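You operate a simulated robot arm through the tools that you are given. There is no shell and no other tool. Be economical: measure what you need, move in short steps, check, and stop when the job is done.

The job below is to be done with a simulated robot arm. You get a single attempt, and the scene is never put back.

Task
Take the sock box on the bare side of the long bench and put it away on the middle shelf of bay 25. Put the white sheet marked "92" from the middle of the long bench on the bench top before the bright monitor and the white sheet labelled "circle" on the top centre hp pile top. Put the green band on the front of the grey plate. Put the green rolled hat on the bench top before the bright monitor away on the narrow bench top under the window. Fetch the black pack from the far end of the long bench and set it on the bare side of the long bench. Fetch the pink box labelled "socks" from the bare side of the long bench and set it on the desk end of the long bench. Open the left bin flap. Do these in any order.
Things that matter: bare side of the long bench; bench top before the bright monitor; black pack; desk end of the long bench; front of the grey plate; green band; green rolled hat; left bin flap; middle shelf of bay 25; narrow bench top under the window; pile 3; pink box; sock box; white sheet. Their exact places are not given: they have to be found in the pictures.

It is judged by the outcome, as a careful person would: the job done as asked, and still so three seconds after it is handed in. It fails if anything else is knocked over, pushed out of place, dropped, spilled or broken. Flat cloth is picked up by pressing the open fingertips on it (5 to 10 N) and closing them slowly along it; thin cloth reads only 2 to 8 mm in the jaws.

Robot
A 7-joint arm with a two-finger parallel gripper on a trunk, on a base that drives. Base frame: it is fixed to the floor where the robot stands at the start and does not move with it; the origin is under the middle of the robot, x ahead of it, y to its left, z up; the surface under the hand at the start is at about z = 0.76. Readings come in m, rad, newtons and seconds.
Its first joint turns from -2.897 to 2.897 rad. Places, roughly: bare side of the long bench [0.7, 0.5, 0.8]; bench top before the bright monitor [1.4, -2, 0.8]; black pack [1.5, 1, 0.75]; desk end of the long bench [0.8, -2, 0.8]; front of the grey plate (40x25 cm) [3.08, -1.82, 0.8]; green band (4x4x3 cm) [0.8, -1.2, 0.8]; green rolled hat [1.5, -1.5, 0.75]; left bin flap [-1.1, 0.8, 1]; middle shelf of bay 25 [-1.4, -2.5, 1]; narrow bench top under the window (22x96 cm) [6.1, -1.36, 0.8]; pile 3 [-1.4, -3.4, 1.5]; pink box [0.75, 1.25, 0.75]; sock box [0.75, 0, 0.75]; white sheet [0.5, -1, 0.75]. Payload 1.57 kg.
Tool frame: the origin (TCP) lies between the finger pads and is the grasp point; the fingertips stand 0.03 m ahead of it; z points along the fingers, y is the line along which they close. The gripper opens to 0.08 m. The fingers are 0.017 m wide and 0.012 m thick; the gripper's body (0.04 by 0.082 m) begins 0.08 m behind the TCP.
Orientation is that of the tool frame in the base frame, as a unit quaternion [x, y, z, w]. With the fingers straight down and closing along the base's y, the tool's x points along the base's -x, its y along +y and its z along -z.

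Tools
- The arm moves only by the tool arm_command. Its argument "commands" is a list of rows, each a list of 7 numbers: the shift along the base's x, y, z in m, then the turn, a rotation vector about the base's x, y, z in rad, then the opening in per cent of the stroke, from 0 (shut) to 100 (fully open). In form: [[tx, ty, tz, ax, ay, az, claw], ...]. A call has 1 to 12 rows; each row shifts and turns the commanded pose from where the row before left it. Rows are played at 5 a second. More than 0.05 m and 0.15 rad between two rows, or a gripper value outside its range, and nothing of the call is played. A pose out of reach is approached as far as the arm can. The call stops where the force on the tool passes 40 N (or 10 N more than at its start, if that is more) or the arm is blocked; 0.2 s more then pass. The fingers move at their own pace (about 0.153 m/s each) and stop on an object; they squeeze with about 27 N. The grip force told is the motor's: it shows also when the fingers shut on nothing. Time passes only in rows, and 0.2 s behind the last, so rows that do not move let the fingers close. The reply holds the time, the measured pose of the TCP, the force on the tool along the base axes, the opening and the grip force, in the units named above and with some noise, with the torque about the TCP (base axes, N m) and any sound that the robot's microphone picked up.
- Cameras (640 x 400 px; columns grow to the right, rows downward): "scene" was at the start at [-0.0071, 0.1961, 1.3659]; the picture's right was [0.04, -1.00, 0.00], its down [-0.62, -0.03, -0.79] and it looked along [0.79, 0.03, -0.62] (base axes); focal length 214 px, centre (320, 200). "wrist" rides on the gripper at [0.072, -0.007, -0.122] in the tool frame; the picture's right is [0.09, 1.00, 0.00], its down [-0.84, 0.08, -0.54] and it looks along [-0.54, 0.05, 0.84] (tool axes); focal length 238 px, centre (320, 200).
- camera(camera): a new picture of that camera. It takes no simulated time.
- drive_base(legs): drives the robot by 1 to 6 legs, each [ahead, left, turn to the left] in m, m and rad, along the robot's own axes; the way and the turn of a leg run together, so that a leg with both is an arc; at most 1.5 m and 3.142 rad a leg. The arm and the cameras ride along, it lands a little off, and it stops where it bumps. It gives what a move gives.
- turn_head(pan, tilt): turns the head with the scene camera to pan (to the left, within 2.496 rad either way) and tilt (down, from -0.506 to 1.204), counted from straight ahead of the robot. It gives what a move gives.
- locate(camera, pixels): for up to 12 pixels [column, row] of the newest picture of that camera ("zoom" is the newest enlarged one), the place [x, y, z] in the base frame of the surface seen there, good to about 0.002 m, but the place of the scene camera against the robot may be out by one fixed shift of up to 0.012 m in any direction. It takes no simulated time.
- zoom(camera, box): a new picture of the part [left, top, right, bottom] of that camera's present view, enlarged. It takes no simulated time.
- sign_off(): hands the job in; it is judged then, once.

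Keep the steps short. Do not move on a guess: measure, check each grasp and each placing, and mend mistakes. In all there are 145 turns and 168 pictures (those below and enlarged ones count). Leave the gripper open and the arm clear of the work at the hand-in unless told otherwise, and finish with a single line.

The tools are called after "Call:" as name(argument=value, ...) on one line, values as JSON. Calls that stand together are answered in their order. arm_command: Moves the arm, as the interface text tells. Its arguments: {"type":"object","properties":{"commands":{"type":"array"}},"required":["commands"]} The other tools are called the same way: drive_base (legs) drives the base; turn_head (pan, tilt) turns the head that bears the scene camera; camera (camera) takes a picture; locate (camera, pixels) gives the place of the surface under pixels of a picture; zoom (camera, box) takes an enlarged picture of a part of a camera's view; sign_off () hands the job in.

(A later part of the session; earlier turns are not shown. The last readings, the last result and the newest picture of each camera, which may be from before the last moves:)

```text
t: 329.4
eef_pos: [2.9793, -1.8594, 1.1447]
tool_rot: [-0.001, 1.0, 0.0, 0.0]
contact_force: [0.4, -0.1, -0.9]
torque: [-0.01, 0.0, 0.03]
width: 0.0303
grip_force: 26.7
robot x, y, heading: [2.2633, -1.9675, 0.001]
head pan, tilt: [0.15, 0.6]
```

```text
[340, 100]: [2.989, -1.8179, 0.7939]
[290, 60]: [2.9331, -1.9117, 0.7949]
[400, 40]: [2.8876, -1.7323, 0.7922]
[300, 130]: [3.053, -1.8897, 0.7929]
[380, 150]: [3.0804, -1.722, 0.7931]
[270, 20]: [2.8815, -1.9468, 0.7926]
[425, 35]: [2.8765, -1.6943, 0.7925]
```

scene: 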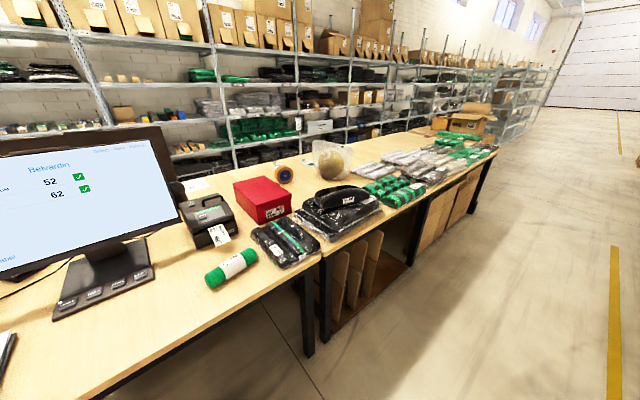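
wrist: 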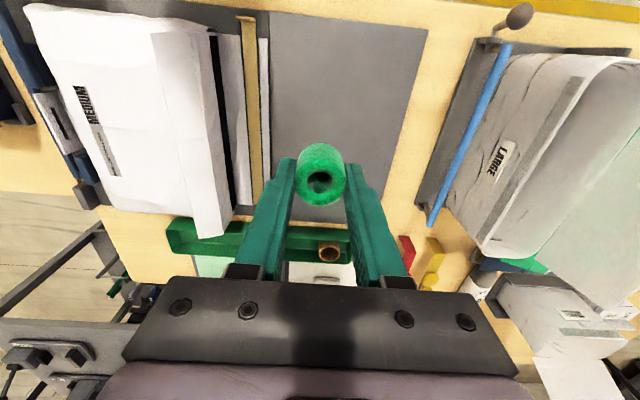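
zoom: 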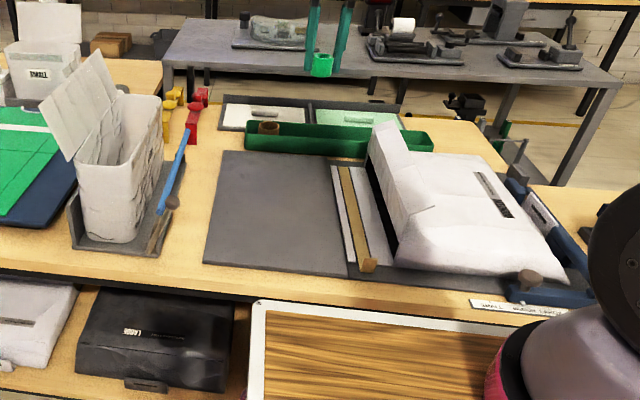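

Plate top z 0.793, x from 2.87, y −1.95…−1.69. Set the band at (3.02,-1.815).

Call:
arm_command(commands=[[0.01, 0.011, -0.045, 0, 0, 0, 0], [0.01, 0.011, -0.045, 0, 0, 0, 0], [0.01, 0.011, -0.045, 0, 0, 0, 0], [0.01, 0.011, -0.045, 0, 0, 0, 0], [0, 0, -0.045, 0, 0, 0, 0], [0, 0, -0.045, 0, 0, 0, 0], [0, 0, -0.03, 0, 0, 0, 0], [0, 0, -0.013, 0, 0, 0, 0], [0, 0, -0.003, 0, 0, 0, 0], [0, 0, 0, 0, 0, 0, 0]])

Call:
arm_command(commands=[[0, 0, 0, 0, 0, 0, 60], [0, 0, 0, 0, 0, 0, 80], [0, 0, 0, 0, 0, 0, 80], [0, 0, 0.03, 0, 0, 0, 80], [0, 0, 0.045, 0, 0, 0, 80], [0, 0, 0.045, 0, 0, 0, 80], [0, 0, 0.045, 0, 0, 0, 80], [0, 0, 0.045, 0, 0, 0, 80], [0, 0, 0.045, 0, 0, 0, 80], [0, 0, 0.045, 0, 0, 0, 100], [0, 0, 0, 0, 0, 0, 100]])

Call:
camera(camera="wrist")

```text
t: 331.6
eef_pos: [3.0176, -1.815, 0.8297]
tool_rot: [-0.001, 1.0, 0.001, 0.001]
contact_force: [-0.3, -0.8, 0.1]
torque: [0.0, 0.02, -0.01]
width: 0.0302
grip_force: 26.9
robot x, y, heading: [2.2663, -1.9644, -0.001]
head pan, tilt: [0.15, 0.6]
```

```text
t: 334.0
eef_pos: [3.0182, -1.8155, 1.1293]
tool_rot: [-0.001, 1.0, 0.001, 0.001]
contact_force: [-0.6, 0.5, 0.9]
torque: [0.01, -0.01, 0.02]
width: 0.08
grip_force: 0.0
robot x, y, heading: [2.2697, -1.9658, 0.002]
head pan, tilt: [0.15, 0.6]
```

```text
57 pictures are left
```

wrist: 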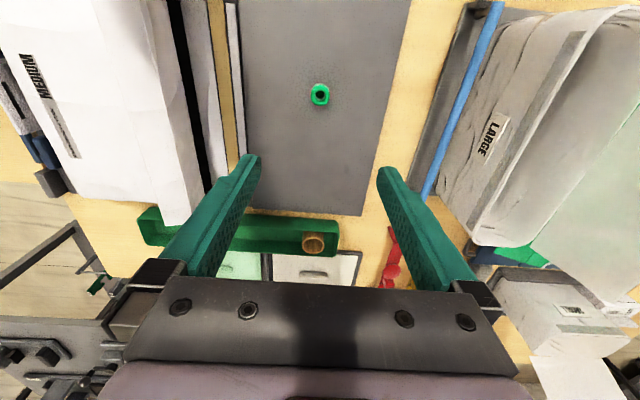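

Band is on the plate. Now retract the arm and turn round to the hat on the bench behind.

Call:
arm_command(commands=[[-0.03, -0.02, 0.03, 0, 0, 0, 100], [-0.03, -0.02, 0.03, 0, 0, 0, 100], [-0.03, -0.02, 0.03, 0, 0, 0, 100], [-0.03, -0.02, 0.03, 0, 0, 0, 100], [0, 0, 0, 0, 0, 0, 100]])

Call:
drive_base(legs=[[0, 0, -1.57], [0, 0, -1.57], [0, -0.25, 0]])

Call:
turn_head(pan=0.0, tilt=0.6)

Call:
camera(camera="scene")

Call:
camera(camera="wrist")

```text
t: 335.2
eef_pos: [2.8979, -1.8937, 1.2499]
tool_rot: [0.0, 1.0, 0.0, 0.0]
contact_force: [0.8, 0.8, 0.4]
torque: [-0.01, 0.01, -0.03]
width: 0.08
grip_force: 0.0
robot x, y, heading: [2.269, -1.9647, 0.005]
head pan, tilt: [0.15, 0.6]
```

```text
t: 344.7
eef_pos: [1.6401, -1.783, 1.2506]
tool_rot: [1.0, -0.003, -0.001, 0.001]
contact_force: [-0.7, 0.8, -0.4]
torque: [0.01, -0.01, -0.02]
width: 0.0802
grip_force: 0.1
robot x, y, heading: [2.2702, -1.7145, 3.133]
head pan, tilt: [0.15, 0.6]
```

```text
t: 345.4
eef_pos: [1.6397, -1.7847, 1.2507]
tool_rot: [1.0, -0.002, -0.001, 0.001]
contact_force: [-0.4, -0.5, 0.2]
torque: [-0.01, -0.01, 0.0]
width: 0.08
grip_force: 0.0
robot x, y, heading: [2.2718, -1.7127, 3.14]
head pan, tilt: [0.0, 0.6]
```

```text
56 pictures are left
```

scene: 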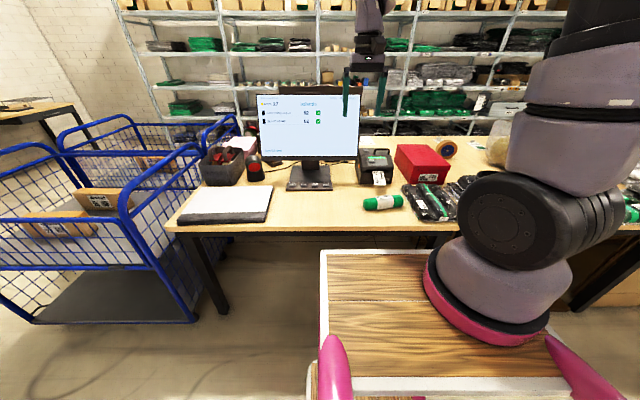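

```text
55 pictures are left
```

wrist: 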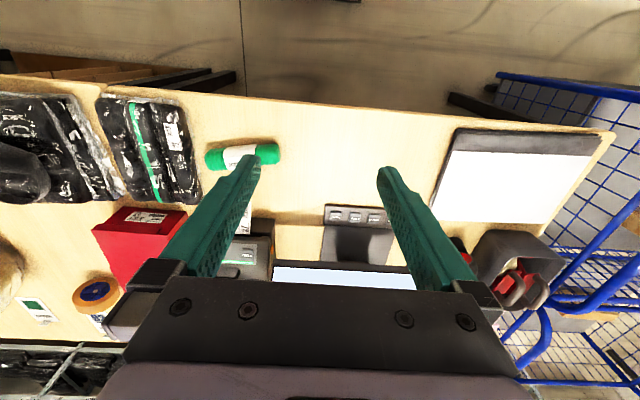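

The hat roll is at (242,153) in the wrist view. Measure it and free space before the monitor.

Call:
locate(camera="wrist", pixels=[[242, 153], [210, 157], [275, 153], [240, 145], [240, 163], [240, 100], [390, 150], [330, 130], [335, 180], [440, 165], [345, 205]])

Call:
zoom(camera="wrist", box=[190, 125, 300, 195])

```text
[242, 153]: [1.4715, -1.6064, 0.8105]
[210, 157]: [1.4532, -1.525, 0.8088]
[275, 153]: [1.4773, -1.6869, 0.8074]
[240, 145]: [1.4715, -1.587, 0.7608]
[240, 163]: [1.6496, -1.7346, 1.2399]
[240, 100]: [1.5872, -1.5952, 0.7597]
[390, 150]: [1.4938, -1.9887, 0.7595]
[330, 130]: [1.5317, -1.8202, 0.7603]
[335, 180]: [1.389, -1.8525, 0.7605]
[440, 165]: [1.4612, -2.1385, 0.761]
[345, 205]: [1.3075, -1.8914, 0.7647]
```

```text
5.71 times, centred on (245, 160) of wrist
```

zoom: 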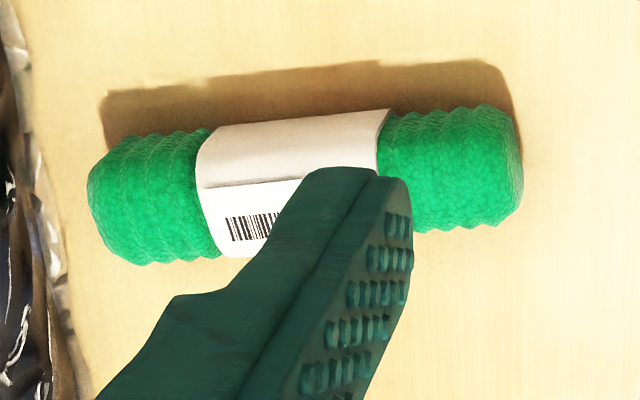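

Hat: centre (1.461,-1.606), long axis along y turned 0.147 rad, ~50 mm thick. Hover above with fingers across it.

Call:
arm_command(commands=[[-0.018, 0.018, -0.035, 0, 0, -0.1424, 100], [-0.018, 0.018, -0.035, 0, 0, -0.1424, 100], [-0.018, 0.018, -0.035, 0, 0, -0.1424, 100], [-0.018, 0.018, -0.035, 0, 0, -0.1424, 100], [-0.018, 0.018, -0.035, 0, 0, -0.1424, 100], [-0.018, 0.018, -0.035, 0, 0, -0.1424, 100], [-0.018, 0.018, -0.035, 0, 0, -0.1424, 100], [-0.018, 0.018, -0.035, 0, 0, -0.1424, 100], [-0.018, 0.018, -0.035, 0, 0, -0.1424, 100], [-0.017, 0.017, -0.035, 0, 0, -0.1424, 100], [0, 0, 0, 0, 0, 0, 100]])

Call:
camera(camera="wrist")

```text
t: 347.8
eef_pos: [1.4602, -1.6045, 0.8989]
tool_rot: [0.754, -0.657, -0.001, 0.0]
contact_force: [0.4, -0.5, 0.4]
torque: [0.02, 0.04, 0.0]
width: 0.0799
grip_force: 0.1
robot x, y, heading: [2.2676, -1.7151, 3.133]
head pan, tilt: [0.0, 0.6]
```

```text
53 pictures are left
```

wrist: 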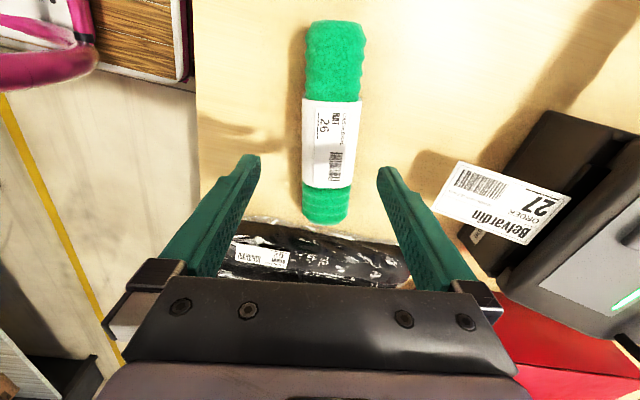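

It reads "HAT". Descend and grip.

Call:
arm_command(commands=[[0, 0, -0.04, 0, 0, 0, 100], [0, 0, -0.04, 0, 0, 0, 100], [0, 0, -0.024, 0, 0, 0, 100], [0, 0, 0, 0, 0, 0, 100], [0, 0, 0, 0, 0, 0, 50], [0, 0, 0, 0, 0, 0, 0], [0, 0, 0, 0, 0, 0, 0], [0, 0, 0.02, 0, 0, 0, 0], [0, 0, 0.04, 0, 0, 0, 0], [0, 0, 0.05, 0, 0, 0, 0], [0, 0, 0.05, 0, 0, 0, 0], [0, 0, 0, 0, 0, 0, 0]])

Call:
camera(camera="wrist")

```text
t: 350.4
eef_pos: [1.461, -1.6019, 0.9553]
tool_rot: [0.755, -0.656, -0.001, 0.0]
contact_force: [0.3, 0.6, -0.7]
torque: [-0.03, 0.01, 0.0]
width: 0.0557
grip_force: 27.2
robot x, y, heading: [2.2676, -1.7145, 3.138]
head pan, tilt: [0.0, 0.6]
```

```text
52 pictures are left
```

wrist: 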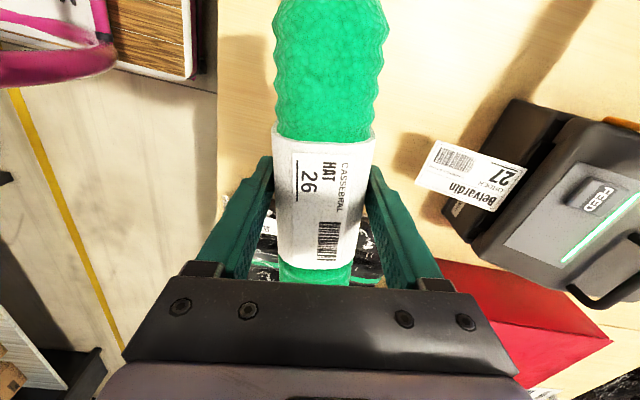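

Hat held. Raise/retract, drive to the south aisle, turn to the window side and look.

Call:
arm_command(commands=[[0.03, 0, 0.04, 0, 0, 0, 0], [0.03, 0, 0.04, 0, 0, 0, 0], [0.03, 0, 0.04, 0, 0, 0, 0], [0.03, 0, 0.04, 0, 0, 0, 0], [0.03, 0, 0.04, 0, 0, 0, 0], [0.02, 0, 0.04, 0, 0, 0, 0], [0, 0, 0, 0, 0, 0, 0]])

Call:
drive_base(legs=[[0, 1.1, 0], [0, 0.95, 0], [0, 0, 1.57], [0, 0, 1.57], [1.2, 0, 0]])

Call:
turn_head(pan=0.45, tilt=0.35)

Call:
camera(camera="scene")

```text
t: 352.0
eef_pos: [1.6321, -1.6036, 1.1976]
tool_rot: [0.756, -0.655, -0.001, 0.0]
contact_force: [1.2, 0.5, -0.8]
torque: [0.01, -0.01, 0.01]
width: 0.0557
grip_force: 26.7
robot x, y, heading: [2.27, -1.715, 3.134]
head pan, tilt: [0.0, 0.6]
```

```text
t: 375.6
eef_pos: [4.0856, -3.8265, 1.1965]
tool_rot: [0.643, 0.765, 0.0, 0.001]
contact_force: [0.4, -0.3, -0.7]
torque: [0.02, -0.01, -0.01]
width: 0.0556
grip_force: 27.2
robot x, y, heading: [3.4453, -3.7362, 0.022]
head pan, tilt: [0.0, 0.6]
```

```text
t: 376.4
eef_pos: [4.0854, -3.8269, 1.1973]
tool_rot: [0.643, 0.766, 0.0, 0.001]
contact_force: [-0.5, 0.2, -1.4]
torque: [0.04, -0.02, -0.03]
width: 0.0556
grip_force: 27.2
robot x, y, heading: [3.4441, -3.734, 0.027]
head pan, tilt: [0.45, 0.351]
```

```text
51 pictures are left
```

scene: 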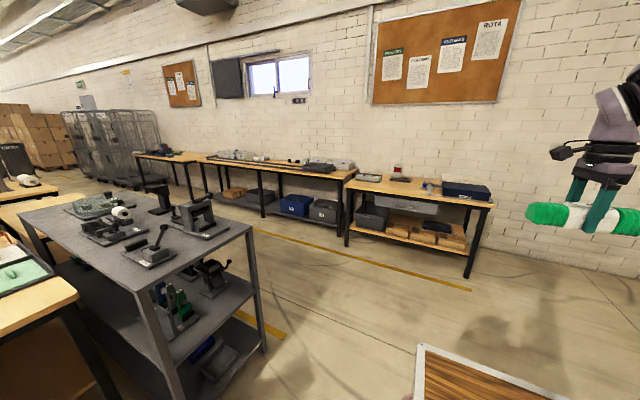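

Call:
locate(camera="scene", pixels=[[250, 225], [165, 290], [330, 170], [350, 182], [490, 205], [200, 158], [280, 75], [280, 160], [240, 160], [440, 200], [385, 195]])

Call:
zoom(camera="scene", box=[120, 110, 520, 280])

```text
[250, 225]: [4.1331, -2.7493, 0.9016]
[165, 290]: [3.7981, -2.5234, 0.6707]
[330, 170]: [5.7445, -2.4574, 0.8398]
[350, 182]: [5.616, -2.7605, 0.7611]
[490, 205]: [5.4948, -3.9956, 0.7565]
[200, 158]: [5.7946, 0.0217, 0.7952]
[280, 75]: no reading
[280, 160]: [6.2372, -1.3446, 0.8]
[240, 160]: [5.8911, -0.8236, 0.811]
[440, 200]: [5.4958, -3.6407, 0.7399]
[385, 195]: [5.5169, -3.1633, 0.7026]
```

```text
1.60 times, centred on (320, 195) of scene
```

zoom: 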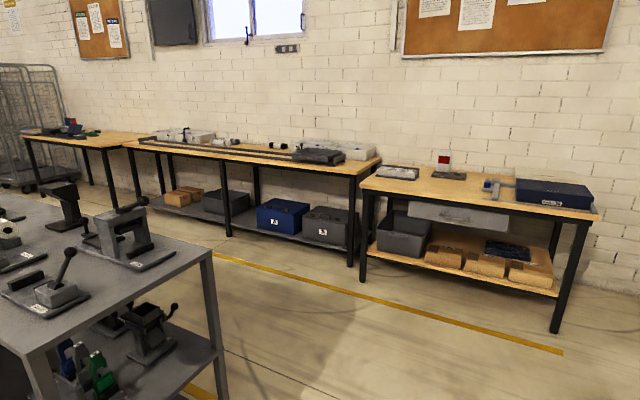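

Window bench spans y 0…−2.75, x≥5.65. Drive to x≈4.95, then left to y≈-1.4.

Call:
drive_base(legs=[[0, 0, -0.027], [1.45, 0, 0], [0, 1.2, 0], [0, 1.1, 0]])

Call:
turn_head(pan=0.1, tilt=0.5)

Call:
camera(camera="scene")

```text
t: 394.8
eef_pos: [5.5399, -1.5839, 1.1966]
tool_rot: [0.659, 0.752, 0.0, 0.001]
contact_force: [0.0, -0.3, -0.3]
torque: [0.02, -0.01, 0.05]
width: 0.0554
grip_force: 26.7
robot x, y, heading: [4.9031, -1.4678, -0.013]
head pan, tilt: [0.45, 0.351]
```

```text
t: 395.6
eef_pos: [5.5404, -1.5826, 1.1964]
tool_rot: [0.66, 0.752, 0.001, 0.002]
contact_force: [-1.2, -0.8, -0.2]
torque: [0.03, 0.02, 0.02]
width: 0.0555
grip_force: 27.2
robot x, y, heading: [4.9003, -1.4697, -0.019]
head pan, tilt: [0.099, 0.499]
```

```text
49 pictures are left
```

scene: 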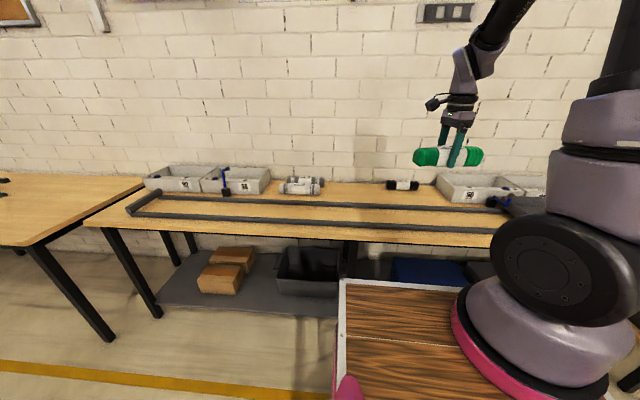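

Call:
zoom(camera="scene", box=[240, 150, 540, 250])

Call:
locate(camera="scene", pixels=[[355, 190], [355, 200], [355, 206], [355, 225], [355, 183], [320, 188], [388, 188], [300, 188], [403, 185], [420, 190], [270, 185], [355, 232]])

```text
2.13 times, centred on (390, 200) of scene
```

zoom: 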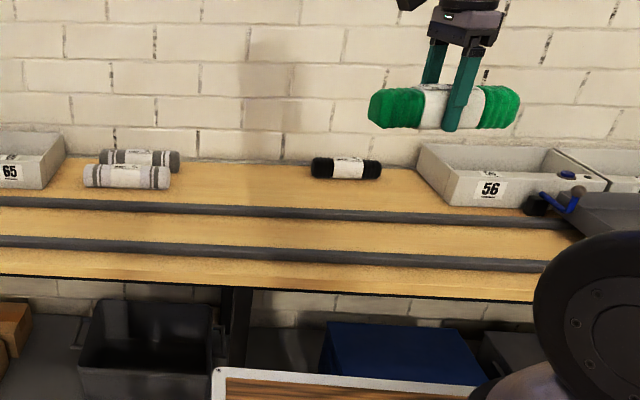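

```text
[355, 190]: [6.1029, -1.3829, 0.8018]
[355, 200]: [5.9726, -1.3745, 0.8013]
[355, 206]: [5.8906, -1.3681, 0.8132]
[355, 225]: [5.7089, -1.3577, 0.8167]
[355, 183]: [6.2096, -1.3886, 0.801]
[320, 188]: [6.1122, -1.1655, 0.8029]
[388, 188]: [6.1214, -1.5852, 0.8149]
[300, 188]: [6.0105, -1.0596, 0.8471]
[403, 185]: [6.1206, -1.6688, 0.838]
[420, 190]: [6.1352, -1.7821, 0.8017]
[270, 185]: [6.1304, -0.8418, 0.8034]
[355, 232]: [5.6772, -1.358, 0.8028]
```

Strip behind the rail at z 0.802; free spot at (6.08,-1.38). Drive ahead 0.27 and move over.

Call:
drive_base(legs=[[0.26, 0, 0.015]])

Call:
arm_command(commands=[[0.026, 0.02, -0.012, 0, 0, 0, 0], [0.026, 0.02, -0.012, 0, 0, 0, 0], [0.026, 0.02, -0.012, 0, 0, 0, 0], [0.026, 0.02, -0.012, 0, 0, 0, 0], [0.026, 0.02, -0.012, 0, 0, 0, 0], [0.026, 0.02, -0.012, 0, 0, 0, 0], [0.026, 0.02, -0.02, 0, 0, 0, 0], [0.026, 0.02, -0.02, 0, 0, 0, 0], [0.026, 0.02, -0.02, 0, 0, 0, 0], [0.026, 0.02, -0.02, 0, 0, 0, 0], [0, 0, 0, 0, 0, 0, 0]])

Call:
camera(camera="wrist")

```text
t: 397.5
eef_pos: [5.807, -1.5719, 1.1969]
tool_rot: [0.653, 0.758, -0.001, 0.001]
contact_force: [0.1, -0.5, -0.7]
torque: [-0.02, -0.01, -0.01]
width: 0.0556
grip_force: 26.8
robot x, y, heading: [5.1684, -1.4709, 0.002]
head pan, tilt: [0.099, 0.499]
```

```text
t: 399.9
eef_pos: [6.0687, -1.3749, 1.0452]
tool_rot: [0.652, 0.758, 0.0, 0.001]
contact_force: [-0.7, -1.0, -0.7]
torque: [0.05, -0.01, -0.01]
width: 0.0554
grip_force: 26.7
robot x, y, heading: [5.1711, -1.4689, 0.001]
head pan, tilt: [0.099, 0.499]
```

```text
47 pictures are left
```

wrist: 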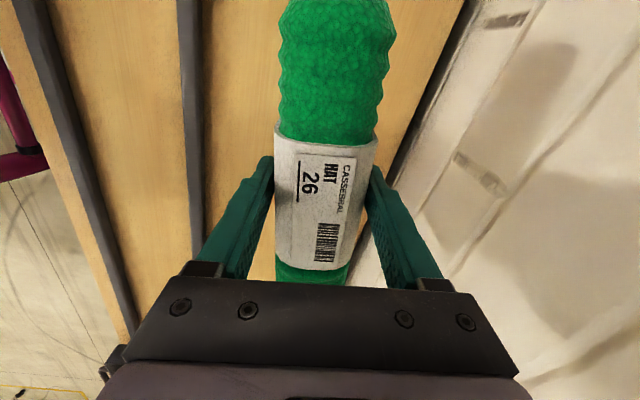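

Straighten by −0.15, lower to 0.839, release and lift.

Call:
arm_command(commands=[[0.01, 0, -0.02, 0, 0, -0.075, 0], [0, 0, -0.03, 0, 0, -0.075, 0], [0, 0, -0.045, 0, 0, 0, 0], [0, 0, -0.045, 0, 0, 0, 0], [0, 0, -0.035, 0, 0, 0, 0], [0, 0, -0.02, 0, 0, 0, 0], [0, 0, -0.011, 0, 0, 0, 0], [0, 0, 0, 0, 0, 0, 0]])

Call:
camera(camera="wrist")

```text
t: 401.7
eef_pos: [6.0766, -1.3735, 0.8395]
tool_rot: [0.706, 0.708, 0.001, 0.002]
contact_force: [0.3, -0.1, -1.5]
torque: [0.02, 0.0, 0.03]
width: 0.0555
grip_force: 27.4
robot x, y, heading: [5.1669, -1.4689, 0.006]
head pan, tilt: [0.099, 0.499]
```

```text
46 pictures are left
```

wrist: 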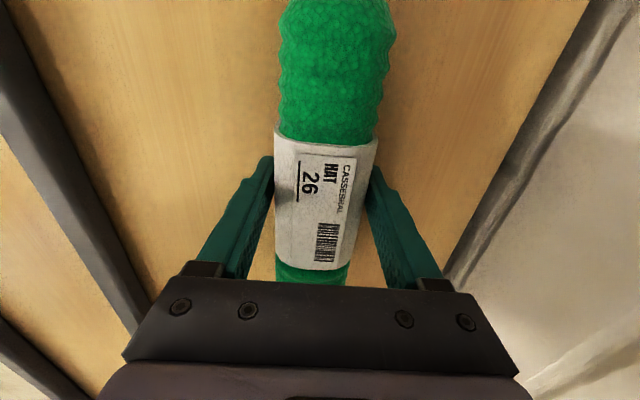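

Call:
arm_command(commands=[[0, 0, -0.002, 0, 0, 0, 0], [0, 0, 0, 0, 0, 0, 80], [0, 0, 0, 0, 0, 0, 95], [0, 0, 0, 0, 0, 0, 95], [0, 0, 0.03, 0, 0, 0, 95], [0, 0, 0.045, 0, 0, 0, 95], [0, 0, 0.045, 0, 0, 0, 95], [0, 0, 0.045, 0, 0, 0, 95], [0, 0, 0.045, 0, 0, 0, 95], [-0.04, 0, 0.03, 0, 0, 0, 95], [-0.045, 0, 0, 0, 0, 0, 95], [0, 0, 0, 0, 0, 0, 95]])

Call:
camera(camera="scene")

```text
t: 404.3
eef_pos: [5.9903, -1.3729, 1.0767]
tool_rot: [0.707, 0.707, 0.0, 0.001]
contact_force: [0.4, -0.1, 0.0]
torque: [-0.03, 0.02, 0.02]
width: 0.076
grip_force: 0.1
robot x, y, heading: [5.1711, -1.4672, -0.0]
head pan, tilt: [0.099, 0.499]
```

```text
45 pictures are left
```

scene: 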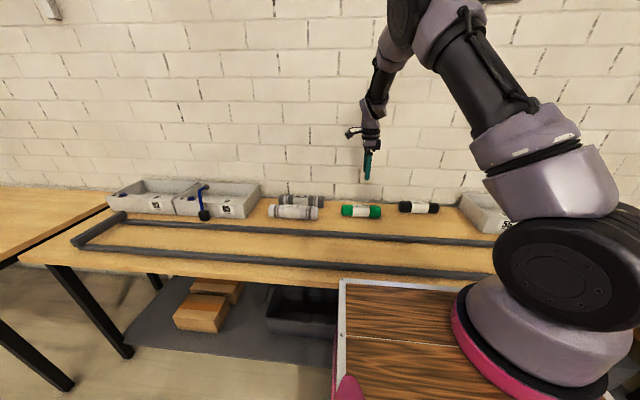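

Hat placed. Now retract and go back via the south aisle to the far side of the bench.

Call:
arm_command(commands=[[-0.045, 0, 0.015, 0, 0, 0, 100], [-0.045, 0, 0.015, 0, 0, 0, 100], [-0.045, 0, 0.015, 0, 0, 0, 100], [-0.045, 0, 0.015, 0, 0, 0, 100], [0, 0, 0, 0, 0, 0, 100]])

Call:
drive_base(legs=[[-0.25, 0, 0], [0, -1.2, 0], [0, -1.1, 0], [-1.4, 0, 0], [-1.22, 0, 0]])

Call:
drive_base(legs=[[0, 0, 1.57], [0, 0, 1.57], [0, -1.4, 0], [0, -0.6, 0]])

Call:
turn_head(pan=-0.7, tilt=0.45)

Call:
camera(camera="scene")

```text
t: 405.5
eef_pos: [5.8102, -1.3709, 1.1379]
tool_rot: [0.707, 0.707, 0.0, 0.001]
contact_force: [0.7, -0.4, 0.3]
torque: [0.01, 0.03, 0.04]
width: 0.08
grip_force: 0.0
robot x, y, heading: [5.1672, -1.4719, 0.002]
head pan, tilt: [0.099, 0.499]
```

```text
t: 430.5
eef_pos: [2.9362, -3.6724, 1.1367]
tool_rot: [0.699, 0.715, 0.0, 0.001]
contact_force: [0.1, 0.4, 0.8]
torque: [0.01, -0.01, -0.01]
width: 0.0797
grip_force: 0.0
robot x, y, heading: [2.2942, -3.7871, 0.024]
head pan, tilt: [0.099, 0.499]
```

```text
t: 448.2
eef_pos: [1.6947, -1.8347, 1.1366]
tool_rot: [-0.696, 0.718, 0.002, 0.001]
contact_force: [-0.3, -0.1, 0.2]
torque: [0.0, 0.04, -0.03]
width: 0.08
grip_force: 0.0
robot x, y, heading: [2.339, -1.7601, 3.116]
head pan, tilt: [0.099, 0.499]
```

```text
t: 449.3
eef_pos: [1.6941, -1.8341, 1.1373]
tool_rot: [-0.696, 0.718, 0.0, 0.0]
contact_force: [-0.5, 0.4, 0.8]
torque: [0.0, 0.0, 0.03]
width: 0.0801
grip_force: 0.1
robot x, y, heading: [2.3357, -1.7556, 3.116]
head pan, tilt: [-0.7, 0.45]
```

```text
44 pictures are left
```

scene: 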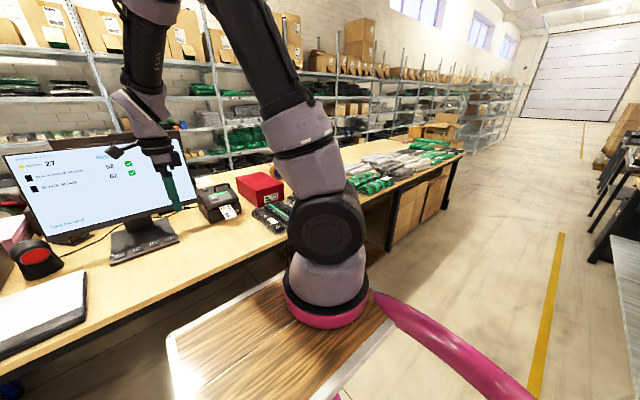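

Aisle is clear. Drive to y≈1.0.

Call:
drive_base(legs=[[0.1, 0, 0.025], [0, -1.4, 0], [0, -1.3, 0]])

Call:
turn_head(pan=0.0, tilt=0.55)

Call:
camera(camera="scene")

Call:
camera(camera="wrist")

```text
t: 463.3
eef_pos: [1.637, 0.8799, 1.1377]
tool_rot: [-0.697, 0.717, 0.001, 0.001]
contact_force: [-0.1, 0.4, 0.6]
torque: [0.01, 0.0, -0.02]
width: 0.0797
grip_force: 0.1
robot x, y, heading: [2.2799, 0.958, 3.116]
head pan, tilt: [-0.7, 0.45]
```

```text
t: 464.3
eef_pos: [1.6366, 0.8792, 1.1373]
tool_rot: [-0.696, 0.718, 0.001, 0.0]
contact_force: [-0.5, -0.6, 0.1]
torque: [0.03, -0.02, 0.0]
width: 0.0801
grip_force: 0.1
robot x, y, heading: [2.2768, 0.9597, 3.114]
head pan, tilt: [0.0, 0.55]
```

```text
43 pictures are left
```

scene: 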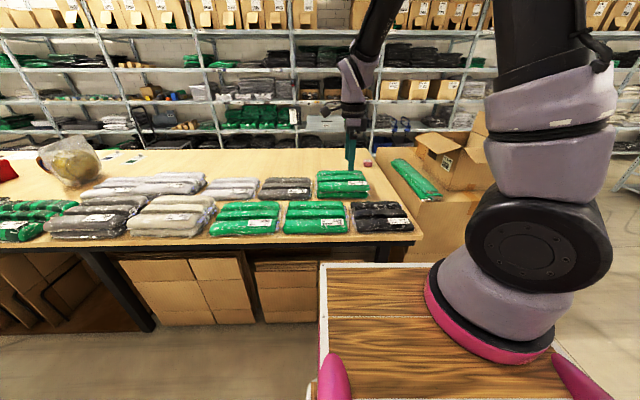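

```text
42 pictures are left
```

wrist: 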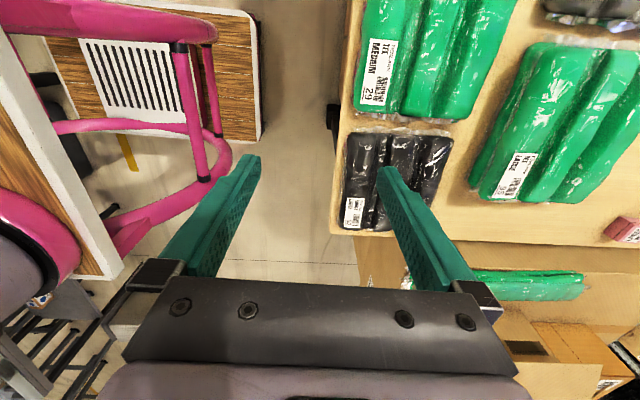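

The black pack is at the corner. Zoom and measure it.

Call:
zoom(camera="scene", box=[270, 160, 430, 260])

Call:
zoom(camera="wrist", box=[320, 110, 480, 250])

Call:
locate(camera="wrist", pixels=[[350, 135], [452, 143], [342, 228], [435, 205], [370, 165], [365, 150], [385, 150], [410, 160], [440, 160], [375, 142], [400, 142], [355, 212]])

```text
4.00 times, centred on (350, 210) of scene
```

zoom: 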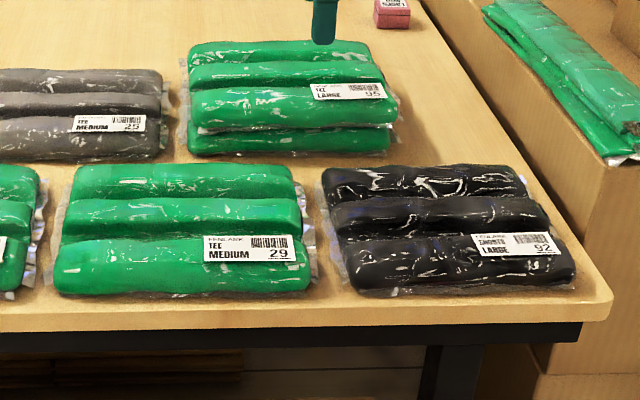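

```text
2.86 times, centred on (400, 180) of wrist
```

zoom: 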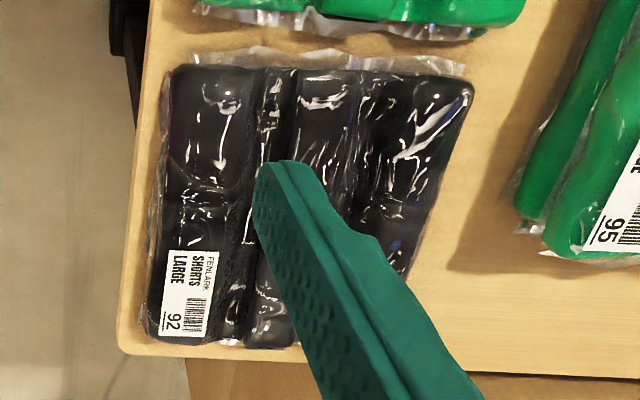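

```text
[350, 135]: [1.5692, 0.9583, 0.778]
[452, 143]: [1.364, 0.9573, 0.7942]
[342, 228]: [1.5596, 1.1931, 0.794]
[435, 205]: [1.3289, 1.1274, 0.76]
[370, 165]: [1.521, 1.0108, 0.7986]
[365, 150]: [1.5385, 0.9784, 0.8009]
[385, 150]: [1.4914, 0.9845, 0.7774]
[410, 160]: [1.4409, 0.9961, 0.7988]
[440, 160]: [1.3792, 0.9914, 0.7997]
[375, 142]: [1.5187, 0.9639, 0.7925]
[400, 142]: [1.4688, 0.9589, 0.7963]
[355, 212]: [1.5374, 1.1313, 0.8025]
```

Pack "SHORTS LARGE 92": three ridges along y, x 1.36–1.57, y 0.95–1.20. I'll pinch the middle ridge. Hover over it.

Call:
arm_command(commands=[[-0.0227, 0.0245, -0.0296, 0, 0, 0.035, 100], [-0.0227, 0.0245, -0.0296, 0, 0, 0.035, 100], [-0.0227, 0.0245, -0.0296, 0, 0, 0, 100], [-0.0227, 0.0245, -0.0296, 0, 0, 0, 100], [-0.0227, 0.0245, -0.0296, 0, 0, 0, 100], [-0.0227, 0.0245, -0.0296, 0, 0, 0, 100], [-0.0227, 0.0245, -0.0296, 0, 0, 0, 100], [-0.0227, 0.0245, -0.0296, 0, 0, 0, 100], [0, 0, 0, 0, 0, 0, 100]])

Call:
camera(camera="wrist")

```text
t: 466.3
eef_pos: [1.4535, 1.073, 0.8997]
tool_rot: [0.721, -0.693, -0.002, 0.001]
contact_force: [-0.1, -0.3, -0.4]
torque: [0.01, -0.01, 0.04]
width: 0.0798
grip_force: 0.1
robot x, y, heading: [2.2809, 0.9608, 3.114]
head pan, tilt: [0.0, 0.55]
```

```text
39 pictures are left
```

wrist: 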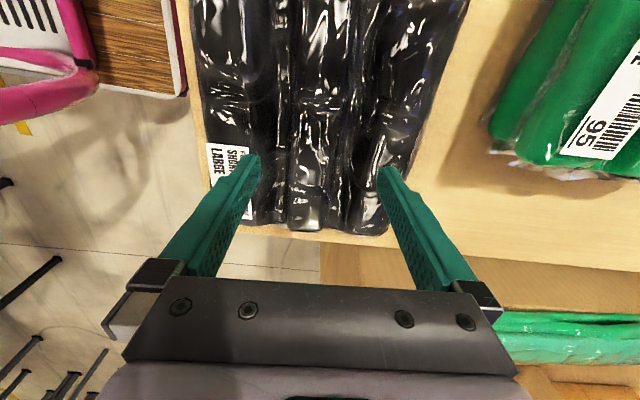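

Call:
zoom(camera="wrist", box=[180, 0, 480, 240])

Call:
locate(camera="wrist", pixels=[[275, 100], [285, 100], [295, 100], [320, 100], [345, 100], [355, 100], [365, 100], [400, 100], [240, 100], [225, 100], [205, 100], [425, 100]])

```text
1.67 times, centred on (330, 120) of wrist
```

zoom: 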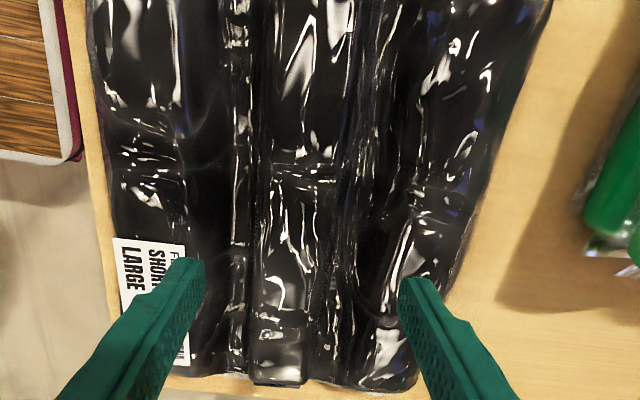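

```text
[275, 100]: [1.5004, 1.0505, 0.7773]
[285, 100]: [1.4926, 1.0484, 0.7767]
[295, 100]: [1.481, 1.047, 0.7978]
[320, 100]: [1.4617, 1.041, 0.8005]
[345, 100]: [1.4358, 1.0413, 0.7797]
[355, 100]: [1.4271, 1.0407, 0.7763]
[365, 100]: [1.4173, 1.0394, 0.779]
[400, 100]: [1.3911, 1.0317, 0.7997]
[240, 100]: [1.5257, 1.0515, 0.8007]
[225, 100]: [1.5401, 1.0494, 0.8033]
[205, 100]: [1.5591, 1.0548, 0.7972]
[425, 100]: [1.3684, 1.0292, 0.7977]
```

Middle ridge x 1.437–1.486, valleys at ~1.50 and ~1.42 (floor 0.777). Set opening 80 %, go down into the valleys, and close slowly.

Call:
arm_command(commands=[[0.0075, 0, -0.02, 0, 0, 0, 80], [0, 0, -0.03, 0, 0, 0, 80], [0, 0, -0.025, 0, 0, 0, 80], [0, 0, -0.012, 0, 0, 0, 80], [0, 0, -0.004, 0, 0, 0, 80], [0, 0, 0, 0, 0, 0, 80], [0, 0, 0, 0, 0, 0, 65], [0, 0, 0, 0, 0, 0, 55], [0, 0, 0, 0, 0, 0, 40], [0, 0, 0, 0, 0, 0, 20], [0, 0, 0, 0, 0, 0, 0], [0, 0, 0, 0, 0, 0, 0]])

Call:
camera(camera="wrist")

```text
t: 468.9
eef_pos: [1.4627, 1.075, 0.8098]
tool_rot: [0.721, -0.692, -0.002, 0.0]
contact_force: [0.3, -0.7, -0.1]
torque: [0.01, -0.02, -0.02]
width: 0.0456
grip_force: 27.0
robot x, y, heading: [2.2838, 0.9554, 3.121]
head pan, tilt: [0.0, 0.55]
```

```text
37 pictures are left
```

wrist: 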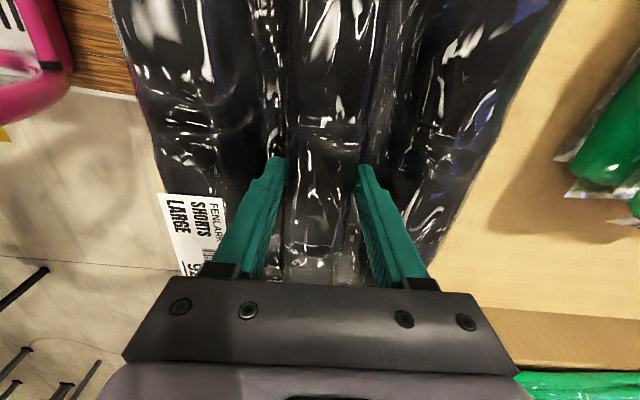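

Ridge held at 45.6 mm, 27 N. Lift slowly.

Call:
arm_command(commands=[[0, 0, 0.01, 0, 0, 0, 0], [0, 0, 0.015, 0, 0, 0, 0], [0, 0, 0.025, 0, 0, 0, 0], [0, 0, 0.03, 0, 0, 0, 0], [0, 0, 0.04, 0, 0, 0, 0], [0, 0, 0.04, 0, 0, 0, 0], [0, 0, 0, 0, 0, 0, 0]])

Call:
camera(camera="scene")

```text
t: 470.5
eef_pos: [1.4613, 1.0743, 0.9684]
tool_rot: [0.722, -0.692, -0.001, 0.0]
contact_force: [-0.9, 0.0, -1.9]
torque: [0.0, 0.02, -0.01]
width: 0.0456
grip_force: 26.8
robot x, y, heading: [2.2816, 0.9589, 3.112]
head pan, tilt: [0.0, 0.55]
```

```text
36 pictures are left
```

scene: 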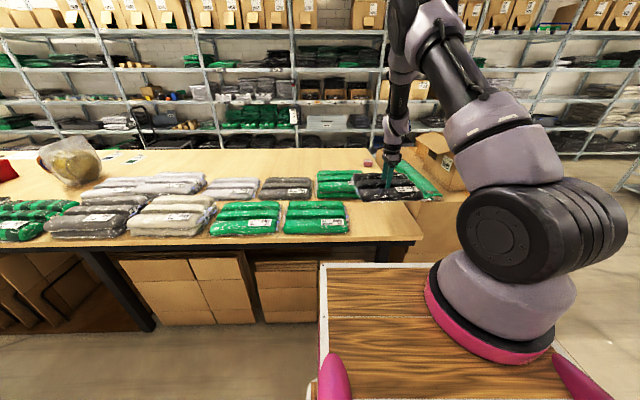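

Whole pack held. Retract and raise, then carry it back round the south end to the front side.

Call:
arm_command(commands=[[0.03, -0.01, 0.03, 0, 0, 0, 0], [0.03, -0.01, 0.03, 0, 0, 0, 0], [0.03, -0.01, 0.03, 0, 0, 0, 0], [0.03, -0.01, 0.03, 0, 0, 0, 0], [0.03, -0.01, 0.03, 0, 0, 0, 0], [0.03, -0.01, 0.03, 0, 0, 0, 0], [0, 0, 0, 0, 0, 0, 0]])

Call:
drive_base(legs=[[0, 0, 0.025], [0, 1.4, 0], [0, 1.4, 0], [0, 1.4, 0], [0, 0.75, 0]])

Call:
camera(camera="wrist")

```text
t: 472.1
eef_pos: [1.6434, 1.0134, 1.1481]
tool_rot: [0.721, -0.692, 0.0, 0.0]
contact_force: [0.3, -0.2, -2.1]
torque: [0.01, 0.0, 0.01]
width: 0.0453
grip_force: 27.2
robot x, y, heading: [2.2834, 0.9535, 3.12]
head pan, tilt: [0.0, 0.55]
```

```text
t: 496.3
eef_pos: [1.6189, -3.9551, 1.147]
tool_rot: [0.727, -0.687, -0.002, 0.0]
contact_force: [-0.9, 0.5, -2.4]
torque: [0.02, -0.01, 0.01]
width: 0.0455
grip_force: 27.2
robot x, y, heading: [2.2579, -4.0052, 3.132]
head pan, tilt: [0.0, 0.55]
```

```text
35 pictures are left
```

wrist: 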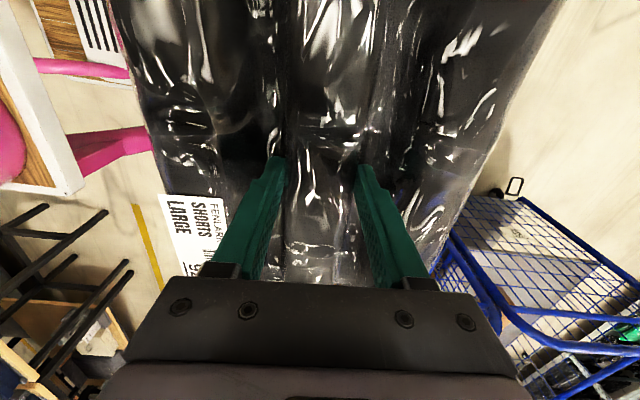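

Call:
drive_base(legs=[[1.3, 0, 0], [1.1, 0, 0], [0, 0, 1.57], [0, 0, 1.57]])

Call:
drive_base(legs=[[0, 1.4, 0], [0, 0.6, 0]])

```text
t: 516.0
eef_pos: [0.4627, -3.9934, 1.1489]
tool_rot: [0.687, 0.727, 0.0, 0.002]
contact_force: [0.4, 0.0, -1.9]
torque: [0.03, 0.01, -0.01]
width: 0.0456
grip_force: 27.3
robot x, y, heading: [-0.175, -3.9477, -0.01]
head pan, tilt: [0.0, 0.55]
```

```text
t: 525.9
eef_pos: [0.4591, -1.9788, 1.1482]
tool_rot: [0.676, 0.737, 0.0, 0.002]
contact_force: [-0.4, 0.5, -1.8]
torque: [-0.03, 0.01, 0.0]
width: 0.0456
grip_force: 26.7
robot x, y, heading: [-0.1822, -1.9487, 0.016]
head pan, tilt: [0.0, 0.55]
```

Call:
drive_base(legs=[[0.07, 0, -0.016], [0, 1.4, 0], [0, 1.0, 0], [0.04, 0, 0]])

Call:
turn_head(pan=0.1, tilt=0.65)

Call:
camera(camera="scene")

```text
t: 538.6
eef_pos: [0.5647, 0.3808, 1.1478]
tool_rot: [0.68, 0.733, 0.0, 0.002]
contact_force: [0.0, -0.3, -1.8]
torque: [-0.01, 0.06, 0.02]
width: 0.0453
grip_force: 26.6
robot x, y, heading: [-0.0724, 0.421, 0.009]
head pan, tilt: [0.0, 0.55]
```

```text
t: 539.3
eef_pos: [0.5649, 0.3819, 1.1482]
tool_rot: [0.68, 0.733, 0.0, 0.001]
contact_force: [-1.1, 0.4, -1.8]
torque: [0.0, 0.01, 0.03]
width: 0.0455
grip_force: 26.9
robot x, y, heading: [-0.077, 0.4168, 0.006]
head pan, tilt: [0.099, 0.649]
```

```text
34 pictures are left
```

scene: 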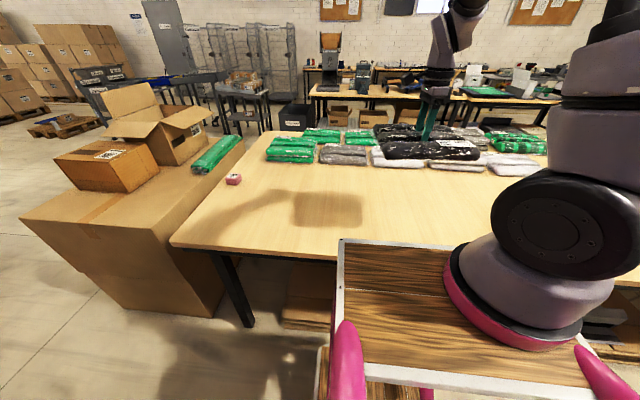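

Bare side is free. Set the pack at (0.69,0.45).

Call:
arm_command(commands=[[0.025, 0.014, -0.03, 0, 0, 0, 0], [0.025, 0.014, -0.03, 0, 0, 0, 0], [0.025, 0.014, -0.03, 0, 0, 0, 0], [0.025, 0.014, -0.03, 0, 0, 0, 0], [0.025, 0.014, -0.03, 0, 0, 0, 0], [0, 0, -0.045, 0, 0, 0, 0], [0, 0, -0.045, 0, 0, 0, 0], [0, 0, -0.045, 0, 0, 0, 0], [0, 0, -0.03, 0, 0, 0, 0], [0, 0, -0.015, 0, 0, 0, 0], [0, 0, -0.007, 0, 0, 0, 0], [0, 0, 0, 0, 0, 0, 0]])

Call:
camera(camera="wrist")

```text
t: 541.9
eef_pos: [0.6889, 0.4505, 0.8108]
tool_rot: [0.68, 0.733, 0.0, 0.001]
contact_force: [0.0, 0.1, -1.5]
torque: [-0.01, -0.03, 0.03]
width: 0.0453
grip_force: 26.9
robot x, y, heading: [-0.0723, 0.4185, 0.008]
head pan, tilt: [0.099, 0.649]
```

```text
33 pictures are left
```

wrist: 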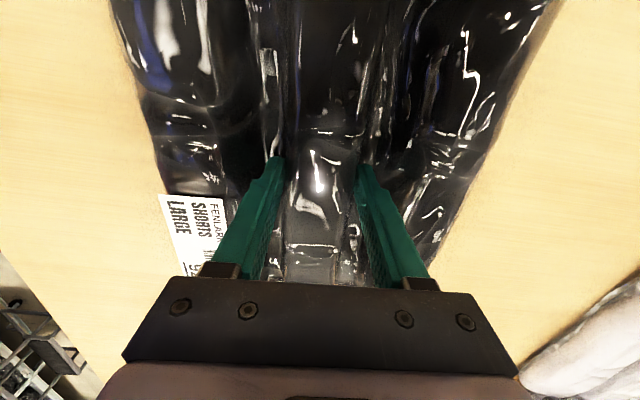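

Call:
arm_command(commands=[[0, 0, -0.002, 0, 0, 0, 0], [0, 0, 0, 0, 0, 0, 65], [0, 0, 0, 0, 0, 0, 75], [0, 0, 0, 0, 0, 0, 75], [0, 0, 0.03, 0, 0, 0, 75], [0, 0, 0.045, 0, 0, 0, 75], [0, 0, 0.045, 0, 0, 0, 75], [0, 0, 0.045, 0, 0, 0, 75], [0, 0, 0.045, 0, 0, 0, 75], [-0.02, 0, 0.04, 0, 0, 0, 75], [0, 0, 0, 0, 0, 0, 75]])

Call:
camera(camera="scene")

```text
t: 544.3
eef_pos: [0.6696, 0.4542, 1.061]
tool_rot: [0.681, 0.732, 0.0, 0.001]
contact_force: [0.0, 0.0, -0.2]
torque: [0.0, 0.06, -0.02]
width: 0.0603
grip_force: 0.0
robot x, y, heading: [-0.0791, 0.4172, 0.003]
head pan, tilt: [0.099, 0.649]
```

```text
32 pictures are left
```

scene: 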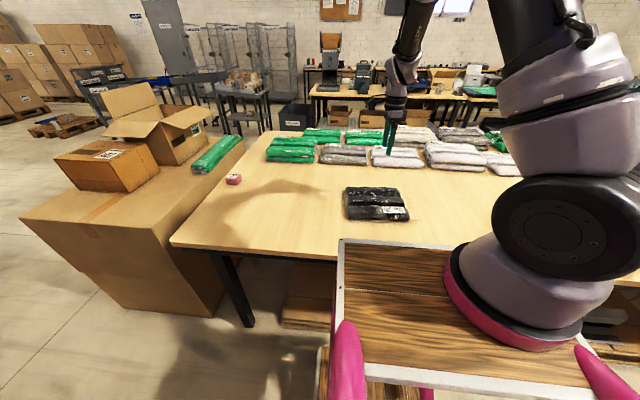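

Pack placed. Last: sheet "92". Drive to it and measure the tab.

Call:
drive_base(legs=[[-0.07, 0, 0], [0, -1.3, 0]])

Call:
arm_command(commands=[[-0.03, 0.03, 0, 0, 0, 0, 50], [-0.03, 0.03, 0, 0, 0, 0, 50], [0, 0.03, 0, 0, 0, 0, 50], [0, 0, 0, 0, 0, 0, 50]])

Call:
camera(camera="wrist")

```text
t: 551.6
eef_pos: [0.6265, -0.8524, 1.0622]
tool_rot: [0.67, 0.742, 0.0, 0.001]
contact_force: [0.1, 0.6, -0.1]
torque: [0.0, -0.02, -0.01]
width: 0.0598
grip_force: 0.1
robot x, y, heading: [-0.1168, -0.9096, 0.035]
head pan, tilt: [0.099, 0.649]
```

```text
t: 552.6
eef_pos: [0.5661, -0.7604, 1.0607]
tool_rot: [0.67, 0.742, 0.0, 0.001]
contact_force: [0.1, 0.9, -0.3]
torque: [-0.01, 0.0, -0.02]
width: 0.0402
grip_force: 0.1
robot x, y, heading: [-0.1153, -0.908, 0.033]
head pan, tilt: [0.099, 0.649]
```

```text
31 pictures are left
```

wrist: 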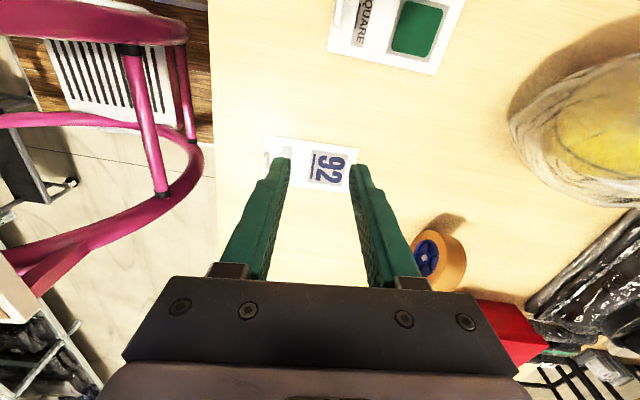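

Call:
zoom(camera="wrist", box=[240, 120, 370, 201])

Call:
locate(camera="zoom", pixels=[[125, 165], [125, 180], [125, 195], [120, 150], [140, 90], [150, 210], [135, 165], [560, 125]])

```text
4.92 times, centred on (305, 160) of wrist
```

zoom: 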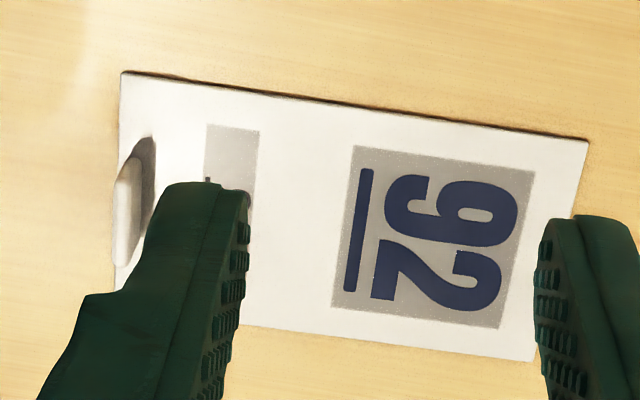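

```text
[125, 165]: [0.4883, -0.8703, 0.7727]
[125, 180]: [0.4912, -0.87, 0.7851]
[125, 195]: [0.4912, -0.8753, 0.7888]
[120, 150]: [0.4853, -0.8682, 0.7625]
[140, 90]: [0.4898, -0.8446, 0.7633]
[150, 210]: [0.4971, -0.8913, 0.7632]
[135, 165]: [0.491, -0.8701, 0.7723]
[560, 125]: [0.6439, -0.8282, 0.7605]
```

Tab of "92": (0.493,-0.886), tool yaw already matches. Move over, go down and grip.

Call:
arm_command(commands=[[-0.018, -0.031, -0.03, 0, 0, 0, 50], [-0.018, -0.031, -0.03, 0, 0, 0, 50], [-0.018, -0.031, -0.03, 0, 0, 0, 50], [-0.019, -0.033, -0.03, 0, 0, 0, 50], [0, 0, -0.04, 0, 0, 0, 50], [0, 0, 0, 0, 0, 0, 50]])

Call:
camera(camera="wrist")

```text
t: 554.0
eef_pos: [0.4917, -0.8879, 0.8993]
tool_rot: [0.67, 0.742, 0.0, 0.001]
contact_force: [-0.5, 0.5, -0.7]
torque: [-0.01, -0.02, -0.01]
width: 0.04
grip_force: 0.0
robot x, y, heading: [-0.1182, -0.9045, 0.034]
head pan, tilt: [0.099, 0.649]
```

```text
29 pictures are left
```

wrist: 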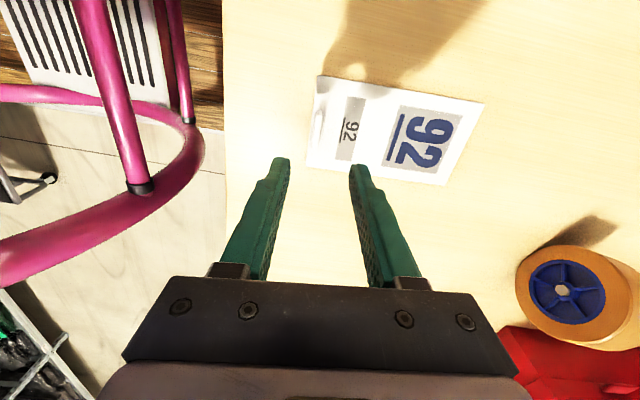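

Call:
arm_command(commands=[[0.001, 0.001, -0.04, 0, 0, 0, 50], [0, 0, -0.04, 0, 0, 0, 50], [0, 0, -0.022, 0, 0, 0, 50], [0, 0, 0, 0, 0, 0, 50], [0, 0, 0, 0, 0, 0, 25], [0, 0, 0, 0, 0, 0, 0], [0, 0, 0, 0, 0, 0, 0], [0, 0, 0.02, 0, 0, 0, 0], [0, 0, 0.04, 0, 0, 0, 0], [0, 0, 0.05, 0, 0, 0, 0], [0, 0, 0, 0, 0, 0, 0]])

Call:
camera(camera="wrist")

```text
t: 556.4
eef_pos: [0.4941, -0.8875, 0.9108]
tool_rot: [0.669, 0.743, 0.0, 0.0]
contact_force: [0.1, 0.6, 0.1]
torque: [-0.02, -0.01, -0.02]
width: 0.0054
grip_force: 25.8
robot x, y, heading: [-0.1182, -0.9107, 0.04]
head pan, tilt: [0.099, 0.649]
```

```text
28 pictures are left
```

wrist: 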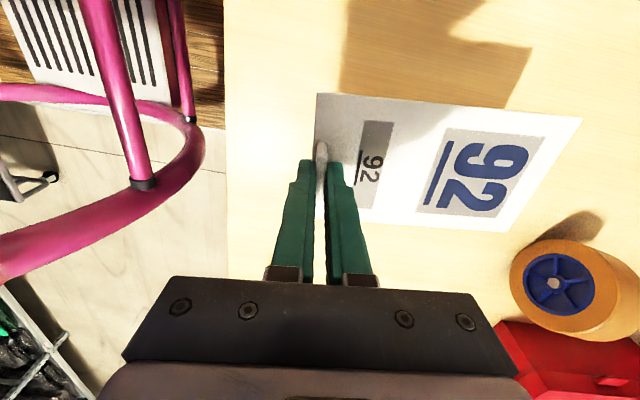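

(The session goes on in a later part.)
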